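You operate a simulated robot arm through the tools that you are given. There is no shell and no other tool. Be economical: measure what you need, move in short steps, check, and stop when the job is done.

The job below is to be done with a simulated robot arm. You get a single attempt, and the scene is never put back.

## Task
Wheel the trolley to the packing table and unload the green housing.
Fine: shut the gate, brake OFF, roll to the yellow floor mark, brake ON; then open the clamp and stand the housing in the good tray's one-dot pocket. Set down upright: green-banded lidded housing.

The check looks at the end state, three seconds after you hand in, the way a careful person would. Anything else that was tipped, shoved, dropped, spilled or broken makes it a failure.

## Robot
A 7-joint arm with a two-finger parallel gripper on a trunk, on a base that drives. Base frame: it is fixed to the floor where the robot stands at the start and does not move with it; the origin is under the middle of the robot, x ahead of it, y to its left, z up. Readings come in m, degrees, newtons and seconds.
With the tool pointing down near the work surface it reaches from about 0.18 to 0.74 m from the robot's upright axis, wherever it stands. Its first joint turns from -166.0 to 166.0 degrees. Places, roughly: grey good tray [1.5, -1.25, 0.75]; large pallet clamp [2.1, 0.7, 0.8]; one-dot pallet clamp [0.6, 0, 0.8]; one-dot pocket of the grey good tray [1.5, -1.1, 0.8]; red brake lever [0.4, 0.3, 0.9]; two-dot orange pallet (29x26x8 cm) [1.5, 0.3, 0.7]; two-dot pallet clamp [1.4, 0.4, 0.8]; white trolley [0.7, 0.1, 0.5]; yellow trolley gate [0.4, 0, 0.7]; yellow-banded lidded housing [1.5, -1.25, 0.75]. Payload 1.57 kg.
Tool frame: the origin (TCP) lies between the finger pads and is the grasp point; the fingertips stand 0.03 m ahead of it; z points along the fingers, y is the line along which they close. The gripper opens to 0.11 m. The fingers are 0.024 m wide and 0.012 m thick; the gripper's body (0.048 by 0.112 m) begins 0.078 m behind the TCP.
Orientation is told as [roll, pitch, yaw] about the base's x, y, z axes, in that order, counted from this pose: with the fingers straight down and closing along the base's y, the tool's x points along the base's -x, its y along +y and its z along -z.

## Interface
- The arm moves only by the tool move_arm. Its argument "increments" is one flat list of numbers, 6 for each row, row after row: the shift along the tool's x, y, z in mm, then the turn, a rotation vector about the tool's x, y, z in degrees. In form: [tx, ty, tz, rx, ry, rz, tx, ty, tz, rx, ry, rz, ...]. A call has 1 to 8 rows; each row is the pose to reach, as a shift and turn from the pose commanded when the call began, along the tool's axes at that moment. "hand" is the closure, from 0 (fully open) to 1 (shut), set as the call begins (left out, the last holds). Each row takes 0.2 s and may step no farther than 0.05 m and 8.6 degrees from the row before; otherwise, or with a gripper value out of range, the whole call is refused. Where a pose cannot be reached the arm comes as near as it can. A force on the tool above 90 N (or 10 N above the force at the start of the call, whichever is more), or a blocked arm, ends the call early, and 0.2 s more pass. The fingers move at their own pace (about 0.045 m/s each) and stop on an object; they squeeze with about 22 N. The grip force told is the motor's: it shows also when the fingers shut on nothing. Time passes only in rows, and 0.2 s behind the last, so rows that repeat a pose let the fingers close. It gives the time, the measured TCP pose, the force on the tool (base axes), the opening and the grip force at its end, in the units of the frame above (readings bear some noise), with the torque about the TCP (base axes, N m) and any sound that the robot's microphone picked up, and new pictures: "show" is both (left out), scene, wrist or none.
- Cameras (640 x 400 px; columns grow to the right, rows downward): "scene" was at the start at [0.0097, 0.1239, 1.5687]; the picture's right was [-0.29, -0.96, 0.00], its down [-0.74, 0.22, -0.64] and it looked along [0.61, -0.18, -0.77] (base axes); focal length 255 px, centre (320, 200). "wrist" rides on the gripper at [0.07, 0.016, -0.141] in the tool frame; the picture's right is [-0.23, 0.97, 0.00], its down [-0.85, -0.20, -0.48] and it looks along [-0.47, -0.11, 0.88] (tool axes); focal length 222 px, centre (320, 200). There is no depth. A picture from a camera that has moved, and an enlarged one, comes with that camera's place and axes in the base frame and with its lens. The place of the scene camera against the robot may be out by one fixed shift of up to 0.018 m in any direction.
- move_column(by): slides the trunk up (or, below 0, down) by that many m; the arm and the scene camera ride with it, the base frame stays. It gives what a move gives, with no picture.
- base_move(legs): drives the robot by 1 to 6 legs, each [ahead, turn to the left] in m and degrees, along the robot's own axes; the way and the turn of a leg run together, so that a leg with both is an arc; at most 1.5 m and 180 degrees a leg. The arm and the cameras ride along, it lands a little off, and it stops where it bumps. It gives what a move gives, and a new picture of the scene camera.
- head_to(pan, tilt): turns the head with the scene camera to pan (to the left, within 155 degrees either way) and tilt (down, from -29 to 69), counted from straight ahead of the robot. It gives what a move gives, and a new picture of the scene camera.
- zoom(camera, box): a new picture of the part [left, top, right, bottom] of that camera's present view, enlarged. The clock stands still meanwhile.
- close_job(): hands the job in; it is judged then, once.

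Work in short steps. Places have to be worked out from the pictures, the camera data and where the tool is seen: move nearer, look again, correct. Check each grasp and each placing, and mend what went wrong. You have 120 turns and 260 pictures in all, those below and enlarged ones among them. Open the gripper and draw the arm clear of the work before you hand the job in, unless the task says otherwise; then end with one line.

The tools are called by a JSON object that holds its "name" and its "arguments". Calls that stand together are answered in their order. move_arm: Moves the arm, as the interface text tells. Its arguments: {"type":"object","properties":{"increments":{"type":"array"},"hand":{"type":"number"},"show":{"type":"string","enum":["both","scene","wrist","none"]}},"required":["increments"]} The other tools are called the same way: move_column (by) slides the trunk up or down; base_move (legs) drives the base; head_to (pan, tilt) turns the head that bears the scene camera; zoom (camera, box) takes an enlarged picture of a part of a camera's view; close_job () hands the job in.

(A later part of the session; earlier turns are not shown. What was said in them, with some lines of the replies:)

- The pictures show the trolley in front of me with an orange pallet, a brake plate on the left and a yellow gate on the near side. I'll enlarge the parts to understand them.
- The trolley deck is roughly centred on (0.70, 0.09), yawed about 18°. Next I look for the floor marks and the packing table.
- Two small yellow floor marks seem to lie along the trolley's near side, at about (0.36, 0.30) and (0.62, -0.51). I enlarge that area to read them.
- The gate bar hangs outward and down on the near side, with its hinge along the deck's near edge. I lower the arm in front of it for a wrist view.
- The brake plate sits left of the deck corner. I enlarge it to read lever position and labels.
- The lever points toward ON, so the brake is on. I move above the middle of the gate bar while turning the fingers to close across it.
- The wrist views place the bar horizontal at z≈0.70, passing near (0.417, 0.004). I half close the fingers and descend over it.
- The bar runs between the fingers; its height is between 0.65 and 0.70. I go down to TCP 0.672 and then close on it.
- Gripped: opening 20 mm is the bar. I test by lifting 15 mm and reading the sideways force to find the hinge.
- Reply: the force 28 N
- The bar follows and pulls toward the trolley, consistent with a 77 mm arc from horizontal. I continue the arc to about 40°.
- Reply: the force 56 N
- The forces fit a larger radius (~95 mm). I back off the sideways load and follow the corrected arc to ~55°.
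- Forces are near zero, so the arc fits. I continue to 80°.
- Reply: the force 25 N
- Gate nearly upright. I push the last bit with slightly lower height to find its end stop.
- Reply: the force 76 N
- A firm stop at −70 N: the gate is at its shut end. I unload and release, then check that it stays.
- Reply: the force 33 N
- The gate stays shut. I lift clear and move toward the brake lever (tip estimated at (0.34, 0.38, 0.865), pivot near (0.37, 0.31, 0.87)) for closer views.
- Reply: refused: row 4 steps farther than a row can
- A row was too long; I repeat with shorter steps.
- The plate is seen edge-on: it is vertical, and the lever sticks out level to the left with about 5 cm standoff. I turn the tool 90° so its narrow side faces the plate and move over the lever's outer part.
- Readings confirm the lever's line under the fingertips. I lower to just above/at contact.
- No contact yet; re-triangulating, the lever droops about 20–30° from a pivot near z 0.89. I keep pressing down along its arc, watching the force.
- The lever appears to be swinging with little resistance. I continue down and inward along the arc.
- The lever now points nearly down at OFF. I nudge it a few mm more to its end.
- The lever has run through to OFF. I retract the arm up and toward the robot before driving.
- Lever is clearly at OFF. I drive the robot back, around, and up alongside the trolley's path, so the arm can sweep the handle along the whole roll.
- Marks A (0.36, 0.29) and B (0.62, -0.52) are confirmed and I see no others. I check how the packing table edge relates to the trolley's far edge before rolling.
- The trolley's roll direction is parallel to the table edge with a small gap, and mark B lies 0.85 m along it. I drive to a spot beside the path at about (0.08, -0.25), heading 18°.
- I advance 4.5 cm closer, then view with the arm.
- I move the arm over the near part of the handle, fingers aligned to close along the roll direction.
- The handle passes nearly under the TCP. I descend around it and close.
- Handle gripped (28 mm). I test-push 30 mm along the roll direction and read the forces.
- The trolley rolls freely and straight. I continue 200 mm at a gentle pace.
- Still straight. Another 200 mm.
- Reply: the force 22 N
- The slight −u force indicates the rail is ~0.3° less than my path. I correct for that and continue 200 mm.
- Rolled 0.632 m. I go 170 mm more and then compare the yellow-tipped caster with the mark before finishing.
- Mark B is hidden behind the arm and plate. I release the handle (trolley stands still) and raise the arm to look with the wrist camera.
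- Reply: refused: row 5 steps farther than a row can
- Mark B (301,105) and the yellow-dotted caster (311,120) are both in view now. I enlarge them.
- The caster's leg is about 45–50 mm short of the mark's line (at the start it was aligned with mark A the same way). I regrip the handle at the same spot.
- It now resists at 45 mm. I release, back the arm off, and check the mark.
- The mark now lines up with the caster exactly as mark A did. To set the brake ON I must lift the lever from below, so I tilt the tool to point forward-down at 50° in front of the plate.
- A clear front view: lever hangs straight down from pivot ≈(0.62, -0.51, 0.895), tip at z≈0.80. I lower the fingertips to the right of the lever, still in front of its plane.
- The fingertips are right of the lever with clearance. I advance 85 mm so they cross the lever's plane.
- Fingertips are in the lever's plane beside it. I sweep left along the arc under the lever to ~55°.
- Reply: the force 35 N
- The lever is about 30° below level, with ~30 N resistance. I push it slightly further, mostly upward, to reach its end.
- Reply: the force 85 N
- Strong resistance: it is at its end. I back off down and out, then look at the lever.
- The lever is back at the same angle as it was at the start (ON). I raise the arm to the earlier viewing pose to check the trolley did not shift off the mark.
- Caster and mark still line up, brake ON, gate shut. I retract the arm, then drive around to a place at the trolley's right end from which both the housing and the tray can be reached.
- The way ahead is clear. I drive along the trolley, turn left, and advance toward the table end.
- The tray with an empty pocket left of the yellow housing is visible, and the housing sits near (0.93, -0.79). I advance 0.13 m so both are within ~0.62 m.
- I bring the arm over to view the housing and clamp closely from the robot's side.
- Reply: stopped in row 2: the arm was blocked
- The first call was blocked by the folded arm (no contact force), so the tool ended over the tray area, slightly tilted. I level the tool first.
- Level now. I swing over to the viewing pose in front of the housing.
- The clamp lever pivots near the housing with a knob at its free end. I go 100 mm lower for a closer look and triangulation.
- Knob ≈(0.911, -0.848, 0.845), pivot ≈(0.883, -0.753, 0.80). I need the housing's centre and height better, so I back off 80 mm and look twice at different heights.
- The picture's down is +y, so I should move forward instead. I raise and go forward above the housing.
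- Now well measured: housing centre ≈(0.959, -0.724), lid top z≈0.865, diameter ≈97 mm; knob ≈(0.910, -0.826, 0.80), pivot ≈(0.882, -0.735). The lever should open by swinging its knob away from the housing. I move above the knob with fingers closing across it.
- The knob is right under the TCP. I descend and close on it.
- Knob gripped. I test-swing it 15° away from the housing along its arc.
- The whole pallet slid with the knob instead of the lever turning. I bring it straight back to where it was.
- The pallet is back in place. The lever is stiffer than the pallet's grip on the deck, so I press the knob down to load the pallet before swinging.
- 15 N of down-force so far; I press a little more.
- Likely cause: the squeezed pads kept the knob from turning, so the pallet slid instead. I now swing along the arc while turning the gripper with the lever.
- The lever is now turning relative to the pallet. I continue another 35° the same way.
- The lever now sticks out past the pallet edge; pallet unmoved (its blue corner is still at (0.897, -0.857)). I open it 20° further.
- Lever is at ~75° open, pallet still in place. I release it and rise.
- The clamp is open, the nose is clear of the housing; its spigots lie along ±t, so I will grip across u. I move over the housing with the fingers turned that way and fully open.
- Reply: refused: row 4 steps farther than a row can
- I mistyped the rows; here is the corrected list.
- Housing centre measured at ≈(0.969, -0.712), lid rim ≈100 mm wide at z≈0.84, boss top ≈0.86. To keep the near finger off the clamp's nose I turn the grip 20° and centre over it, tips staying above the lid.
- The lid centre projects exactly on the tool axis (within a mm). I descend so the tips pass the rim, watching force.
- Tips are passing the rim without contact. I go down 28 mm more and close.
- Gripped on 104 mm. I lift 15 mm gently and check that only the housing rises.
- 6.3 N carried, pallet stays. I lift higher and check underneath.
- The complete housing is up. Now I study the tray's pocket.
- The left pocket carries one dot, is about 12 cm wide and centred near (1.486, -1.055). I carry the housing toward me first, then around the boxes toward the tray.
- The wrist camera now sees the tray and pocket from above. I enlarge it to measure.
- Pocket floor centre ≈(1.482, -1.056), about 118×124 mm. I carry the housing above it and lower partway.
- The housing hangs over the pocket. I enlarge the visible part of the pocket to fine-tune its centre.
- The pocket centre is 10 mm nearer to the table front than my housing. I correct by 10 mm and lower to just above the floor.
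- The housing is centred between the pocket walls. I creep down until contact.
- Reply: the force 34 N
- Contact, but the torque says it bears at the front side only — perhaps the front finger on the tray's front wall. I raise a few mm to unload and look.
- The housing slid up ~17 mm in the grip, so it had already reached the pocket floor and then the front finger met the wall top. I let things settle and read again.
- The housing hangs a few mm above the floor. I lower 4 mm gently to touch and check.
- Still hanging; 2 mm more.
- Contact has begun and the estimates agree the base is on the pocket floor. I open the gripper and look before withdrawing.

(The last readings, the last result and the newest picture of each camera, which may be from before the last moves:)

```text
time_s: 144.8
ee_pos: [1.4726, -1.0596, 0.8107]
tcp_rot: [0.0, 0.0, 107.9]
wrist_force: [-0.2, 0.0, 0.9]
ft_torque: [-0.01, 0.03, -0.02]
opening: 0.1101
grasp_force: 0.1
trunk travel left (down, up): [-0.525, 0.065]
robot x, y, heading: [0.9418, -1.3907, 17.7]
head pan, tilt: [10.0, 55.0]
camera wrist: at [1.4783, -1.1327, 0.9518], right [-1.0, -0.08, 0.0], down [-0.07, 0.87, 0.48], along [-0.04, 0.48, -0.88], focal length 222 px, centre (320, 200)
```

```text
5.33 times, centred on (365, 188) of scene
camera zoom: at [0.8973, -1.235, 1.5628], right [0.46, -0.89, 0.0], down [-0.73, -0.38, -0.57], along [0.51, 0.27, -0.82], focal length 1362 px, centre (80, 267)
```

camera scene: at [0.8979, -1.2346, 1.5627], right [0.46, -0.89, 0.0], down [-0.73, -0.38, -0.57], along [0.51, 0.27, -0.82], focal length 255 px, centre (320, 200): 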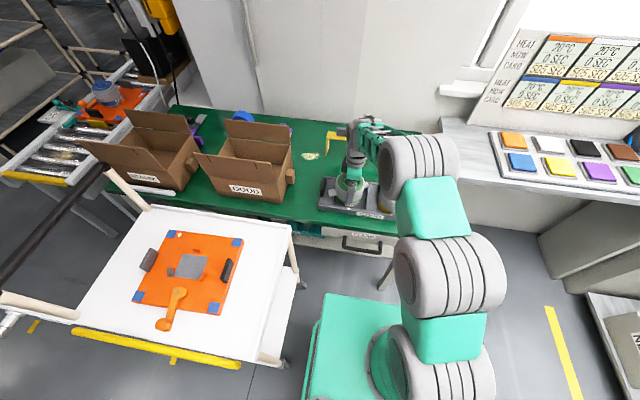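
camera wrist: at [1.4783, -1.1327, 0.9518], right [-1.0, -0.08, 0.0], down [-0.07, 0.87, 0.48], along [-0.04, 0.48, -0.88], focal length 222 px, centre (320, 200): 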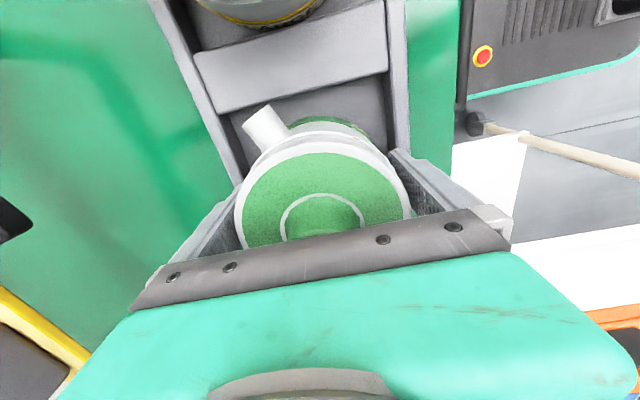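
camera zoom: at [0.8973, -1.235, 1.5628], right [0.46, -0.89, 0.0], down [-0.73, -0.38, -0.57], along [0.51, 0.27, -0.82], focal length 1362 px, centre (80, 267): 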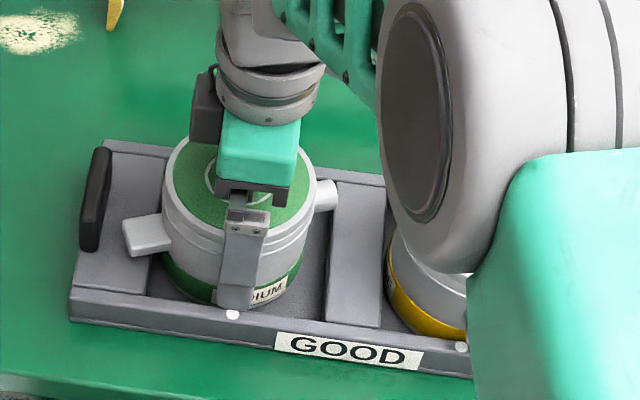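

The housing did not move on release: it stands in the pocket. I withdraw straight up.

{"name": "move_arm", "arguments": {"increments": [0, 0, -8, 0, 0, 0, 0, 0, -20, 0, 0, 0, 0, 0, -40, 0, 0, 0, 0, 0, -75, 0, 0, 0, 0, 0, -120, 0, 0, 0, 0, 0, -168, 0, 0, 0, 0, 0, -216, 0, 0, 0, 0, 0, -260, 0, 0, 0], "show": "wrist"}}

{"name": "zoom", "arguments": {"camera": "wrist", "box": [220, 60, 440, 220]}}

```text
time_s: 146.6
ee_pos: [1.4698, -1.0586, 1.0716]
tcp_rot: [0.0, 0.0, 107.8]
wrist_force: [0.5, -0.3, 0.4]
ft_torque: [0.01, -0.03, 0.01]
opening: 0.1098
grasp_force: 0.1
trunk travel left (down, up): [-0.525, 0.065]
robot x, y, heading: [0.9398, -1.3889, 17.7]
head pan, tilt: [10.0, 55.0]
camera wrist: at [1.4767, -1.1326, 1.212], right [-1.0, -0.08, 0.0], down [-0.07, 0.88, 0.48], along [-0.04, 0.48, -0.88], focal length 222 px, centre (320, 200)
```

wrist: 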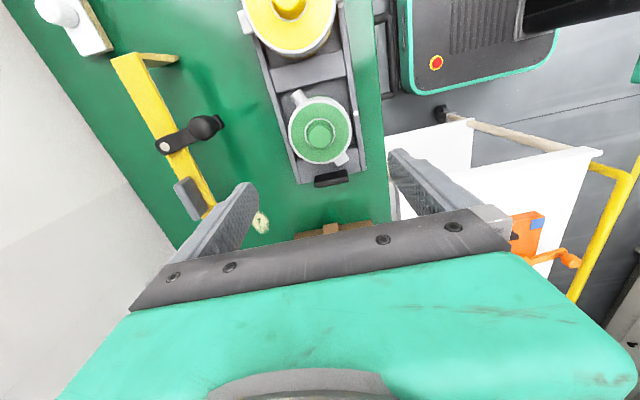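

```text
2.50 times, centred on (330, 140) of wrist
camera zoom: at [1.4767, -1.1326, 1.212], right [-1.0, -0.08, 0.0], down [-0.07, 0.88, 0.48], along [-0.04, 0.48, -0.88], focal length 555 px, centre (295, 350)
```

zoom: 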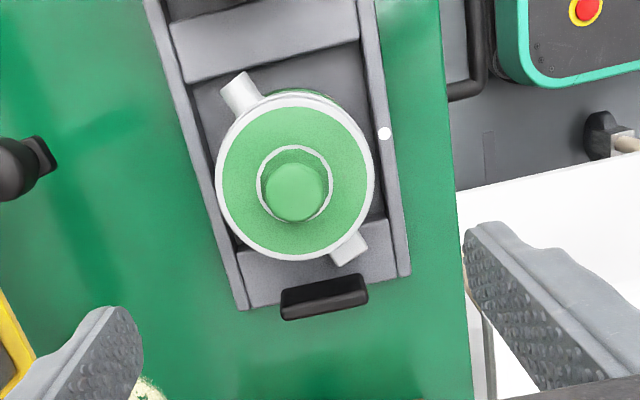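

It sits centred in the one-dot pocket. I retract the arm toward the robot and inspect everything from the scene camera.

{"name": "move_arm", "arguments": {"increments": [6, 46, 0, 0, 0, 0, 13, 92, 0, 0, 0, 0, 19, 138, 0, 0, 0, 0, 25, 183, 0, 0, 0, 0, 32, 229, 0, 0, 0, 0, 38, 275, 0, 0, 0, 0], "show": "scene"}}

{"name": "zoom", "arguments": {"camera": "scene", "box": [310, 140, 440, 240]}}

{"name": "head_to", "arguments": {"pan": 50, "tilt": 50}}

```text
time_s: 148.0
ee_pos: [1.2218, -1.1811, 1.0717]
tcp_rot: [-0.1, 0.0, 107.8]
wrist_force: [0.2, -0.4, -0.1]
ft_torque: [0.01, -0.04, 0.0]
opening: 0.1099
grasp_force: 0.1
trunk travel left (down, up): [-0.525, 0.065]
robot x, y, heading: [0.9421, -1.3875, 17.9]
head pan, tilt: [10.0, 55.0]
camera scene: at [0.8968, -1.2355, 1.5628], right [0.46, -0.89, 0.0], down [-0.73, -0.38, -0.57], along [0.51, 0.27, -0.82], focal length 255 px, centre (320, 200)
```

scene: 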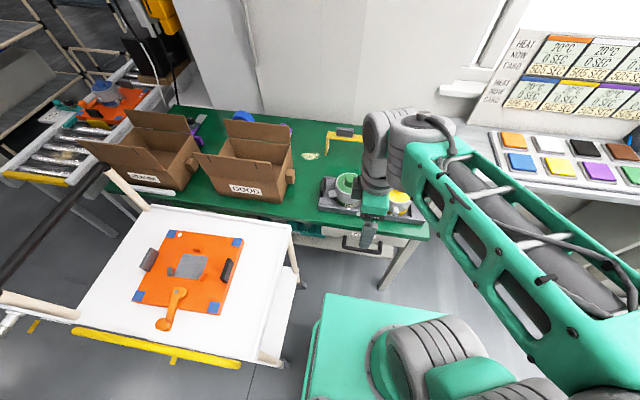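

```text
4.00 times, centred on (375, 190) of scene
camera zoom: at [0.8968, -1.2355, 1.5628], right [0.46, -0.89, 0.0], down [-0.73, -0.38, -0.57], along [0.51, 0.27, -0.82], focal length 1021 px, centre (100, 240)
```

zoom: 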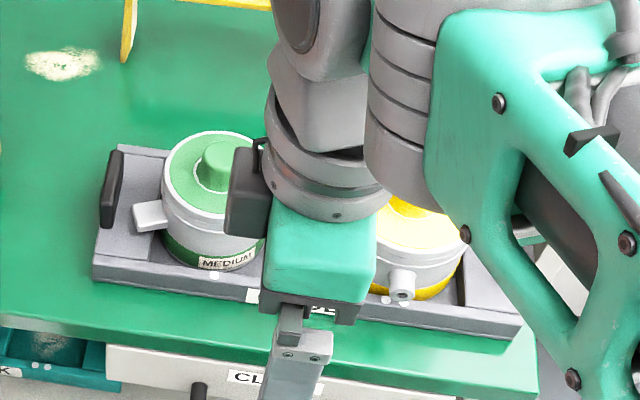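

```text
time_s: 149.1
ee_pos: [1.222, -1.18, 1.0712]
tcp_rot: [-0.1, 0.0, 107.9]
wrist_force: [0.0, 0.0, 0.7]
ft_torque: [0.03, 0.02, -0.01]
opening: 0.1099
grasp_force: 0.1
trunk travel left (down, up): [-0.525, 0.065]
robot x, y, heading: [0.9439, -1.3913, 17.7]
head pan, tilt: [50.0, 50.0]
camera scene: at [0.8627, -1.1973, 1.5693], right [0.92, -0.38, 0.0], down [-0.29, -0.71, -0.64], along [0.24, 0.59, -0.77], focal length 255 px, centre (320, 200)
```

scene: 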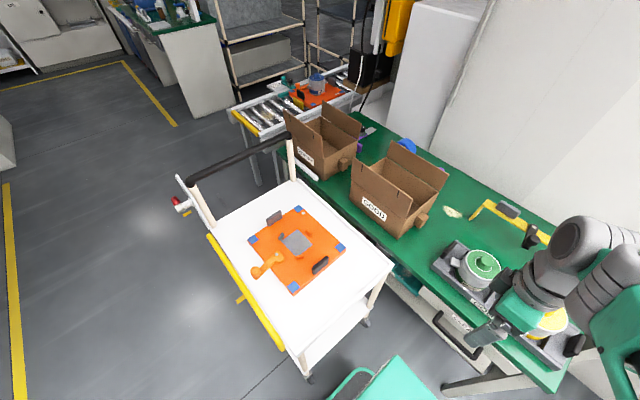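

Final view: gate shut, brake lever ON, trolley at the mark, clamp open, pallet in place, and the green housing upright beside the yellow one at the same height. The gripper is open and clear, so I hand in.

{"name": "close_job", "arguments": {}}

```text
The job is handed in.
```

I handed the job in. The trolley is at the second yellow floor mark, 0.85 m along beside the packing table, with the gate shut and the brake lever back at ON. The clamp is open, and the green housing stands upright in the grey good tray's one-dot pocket. On my first try at the clamp the pallet slid about 24 mm on the trolley, and I put it back where it was.
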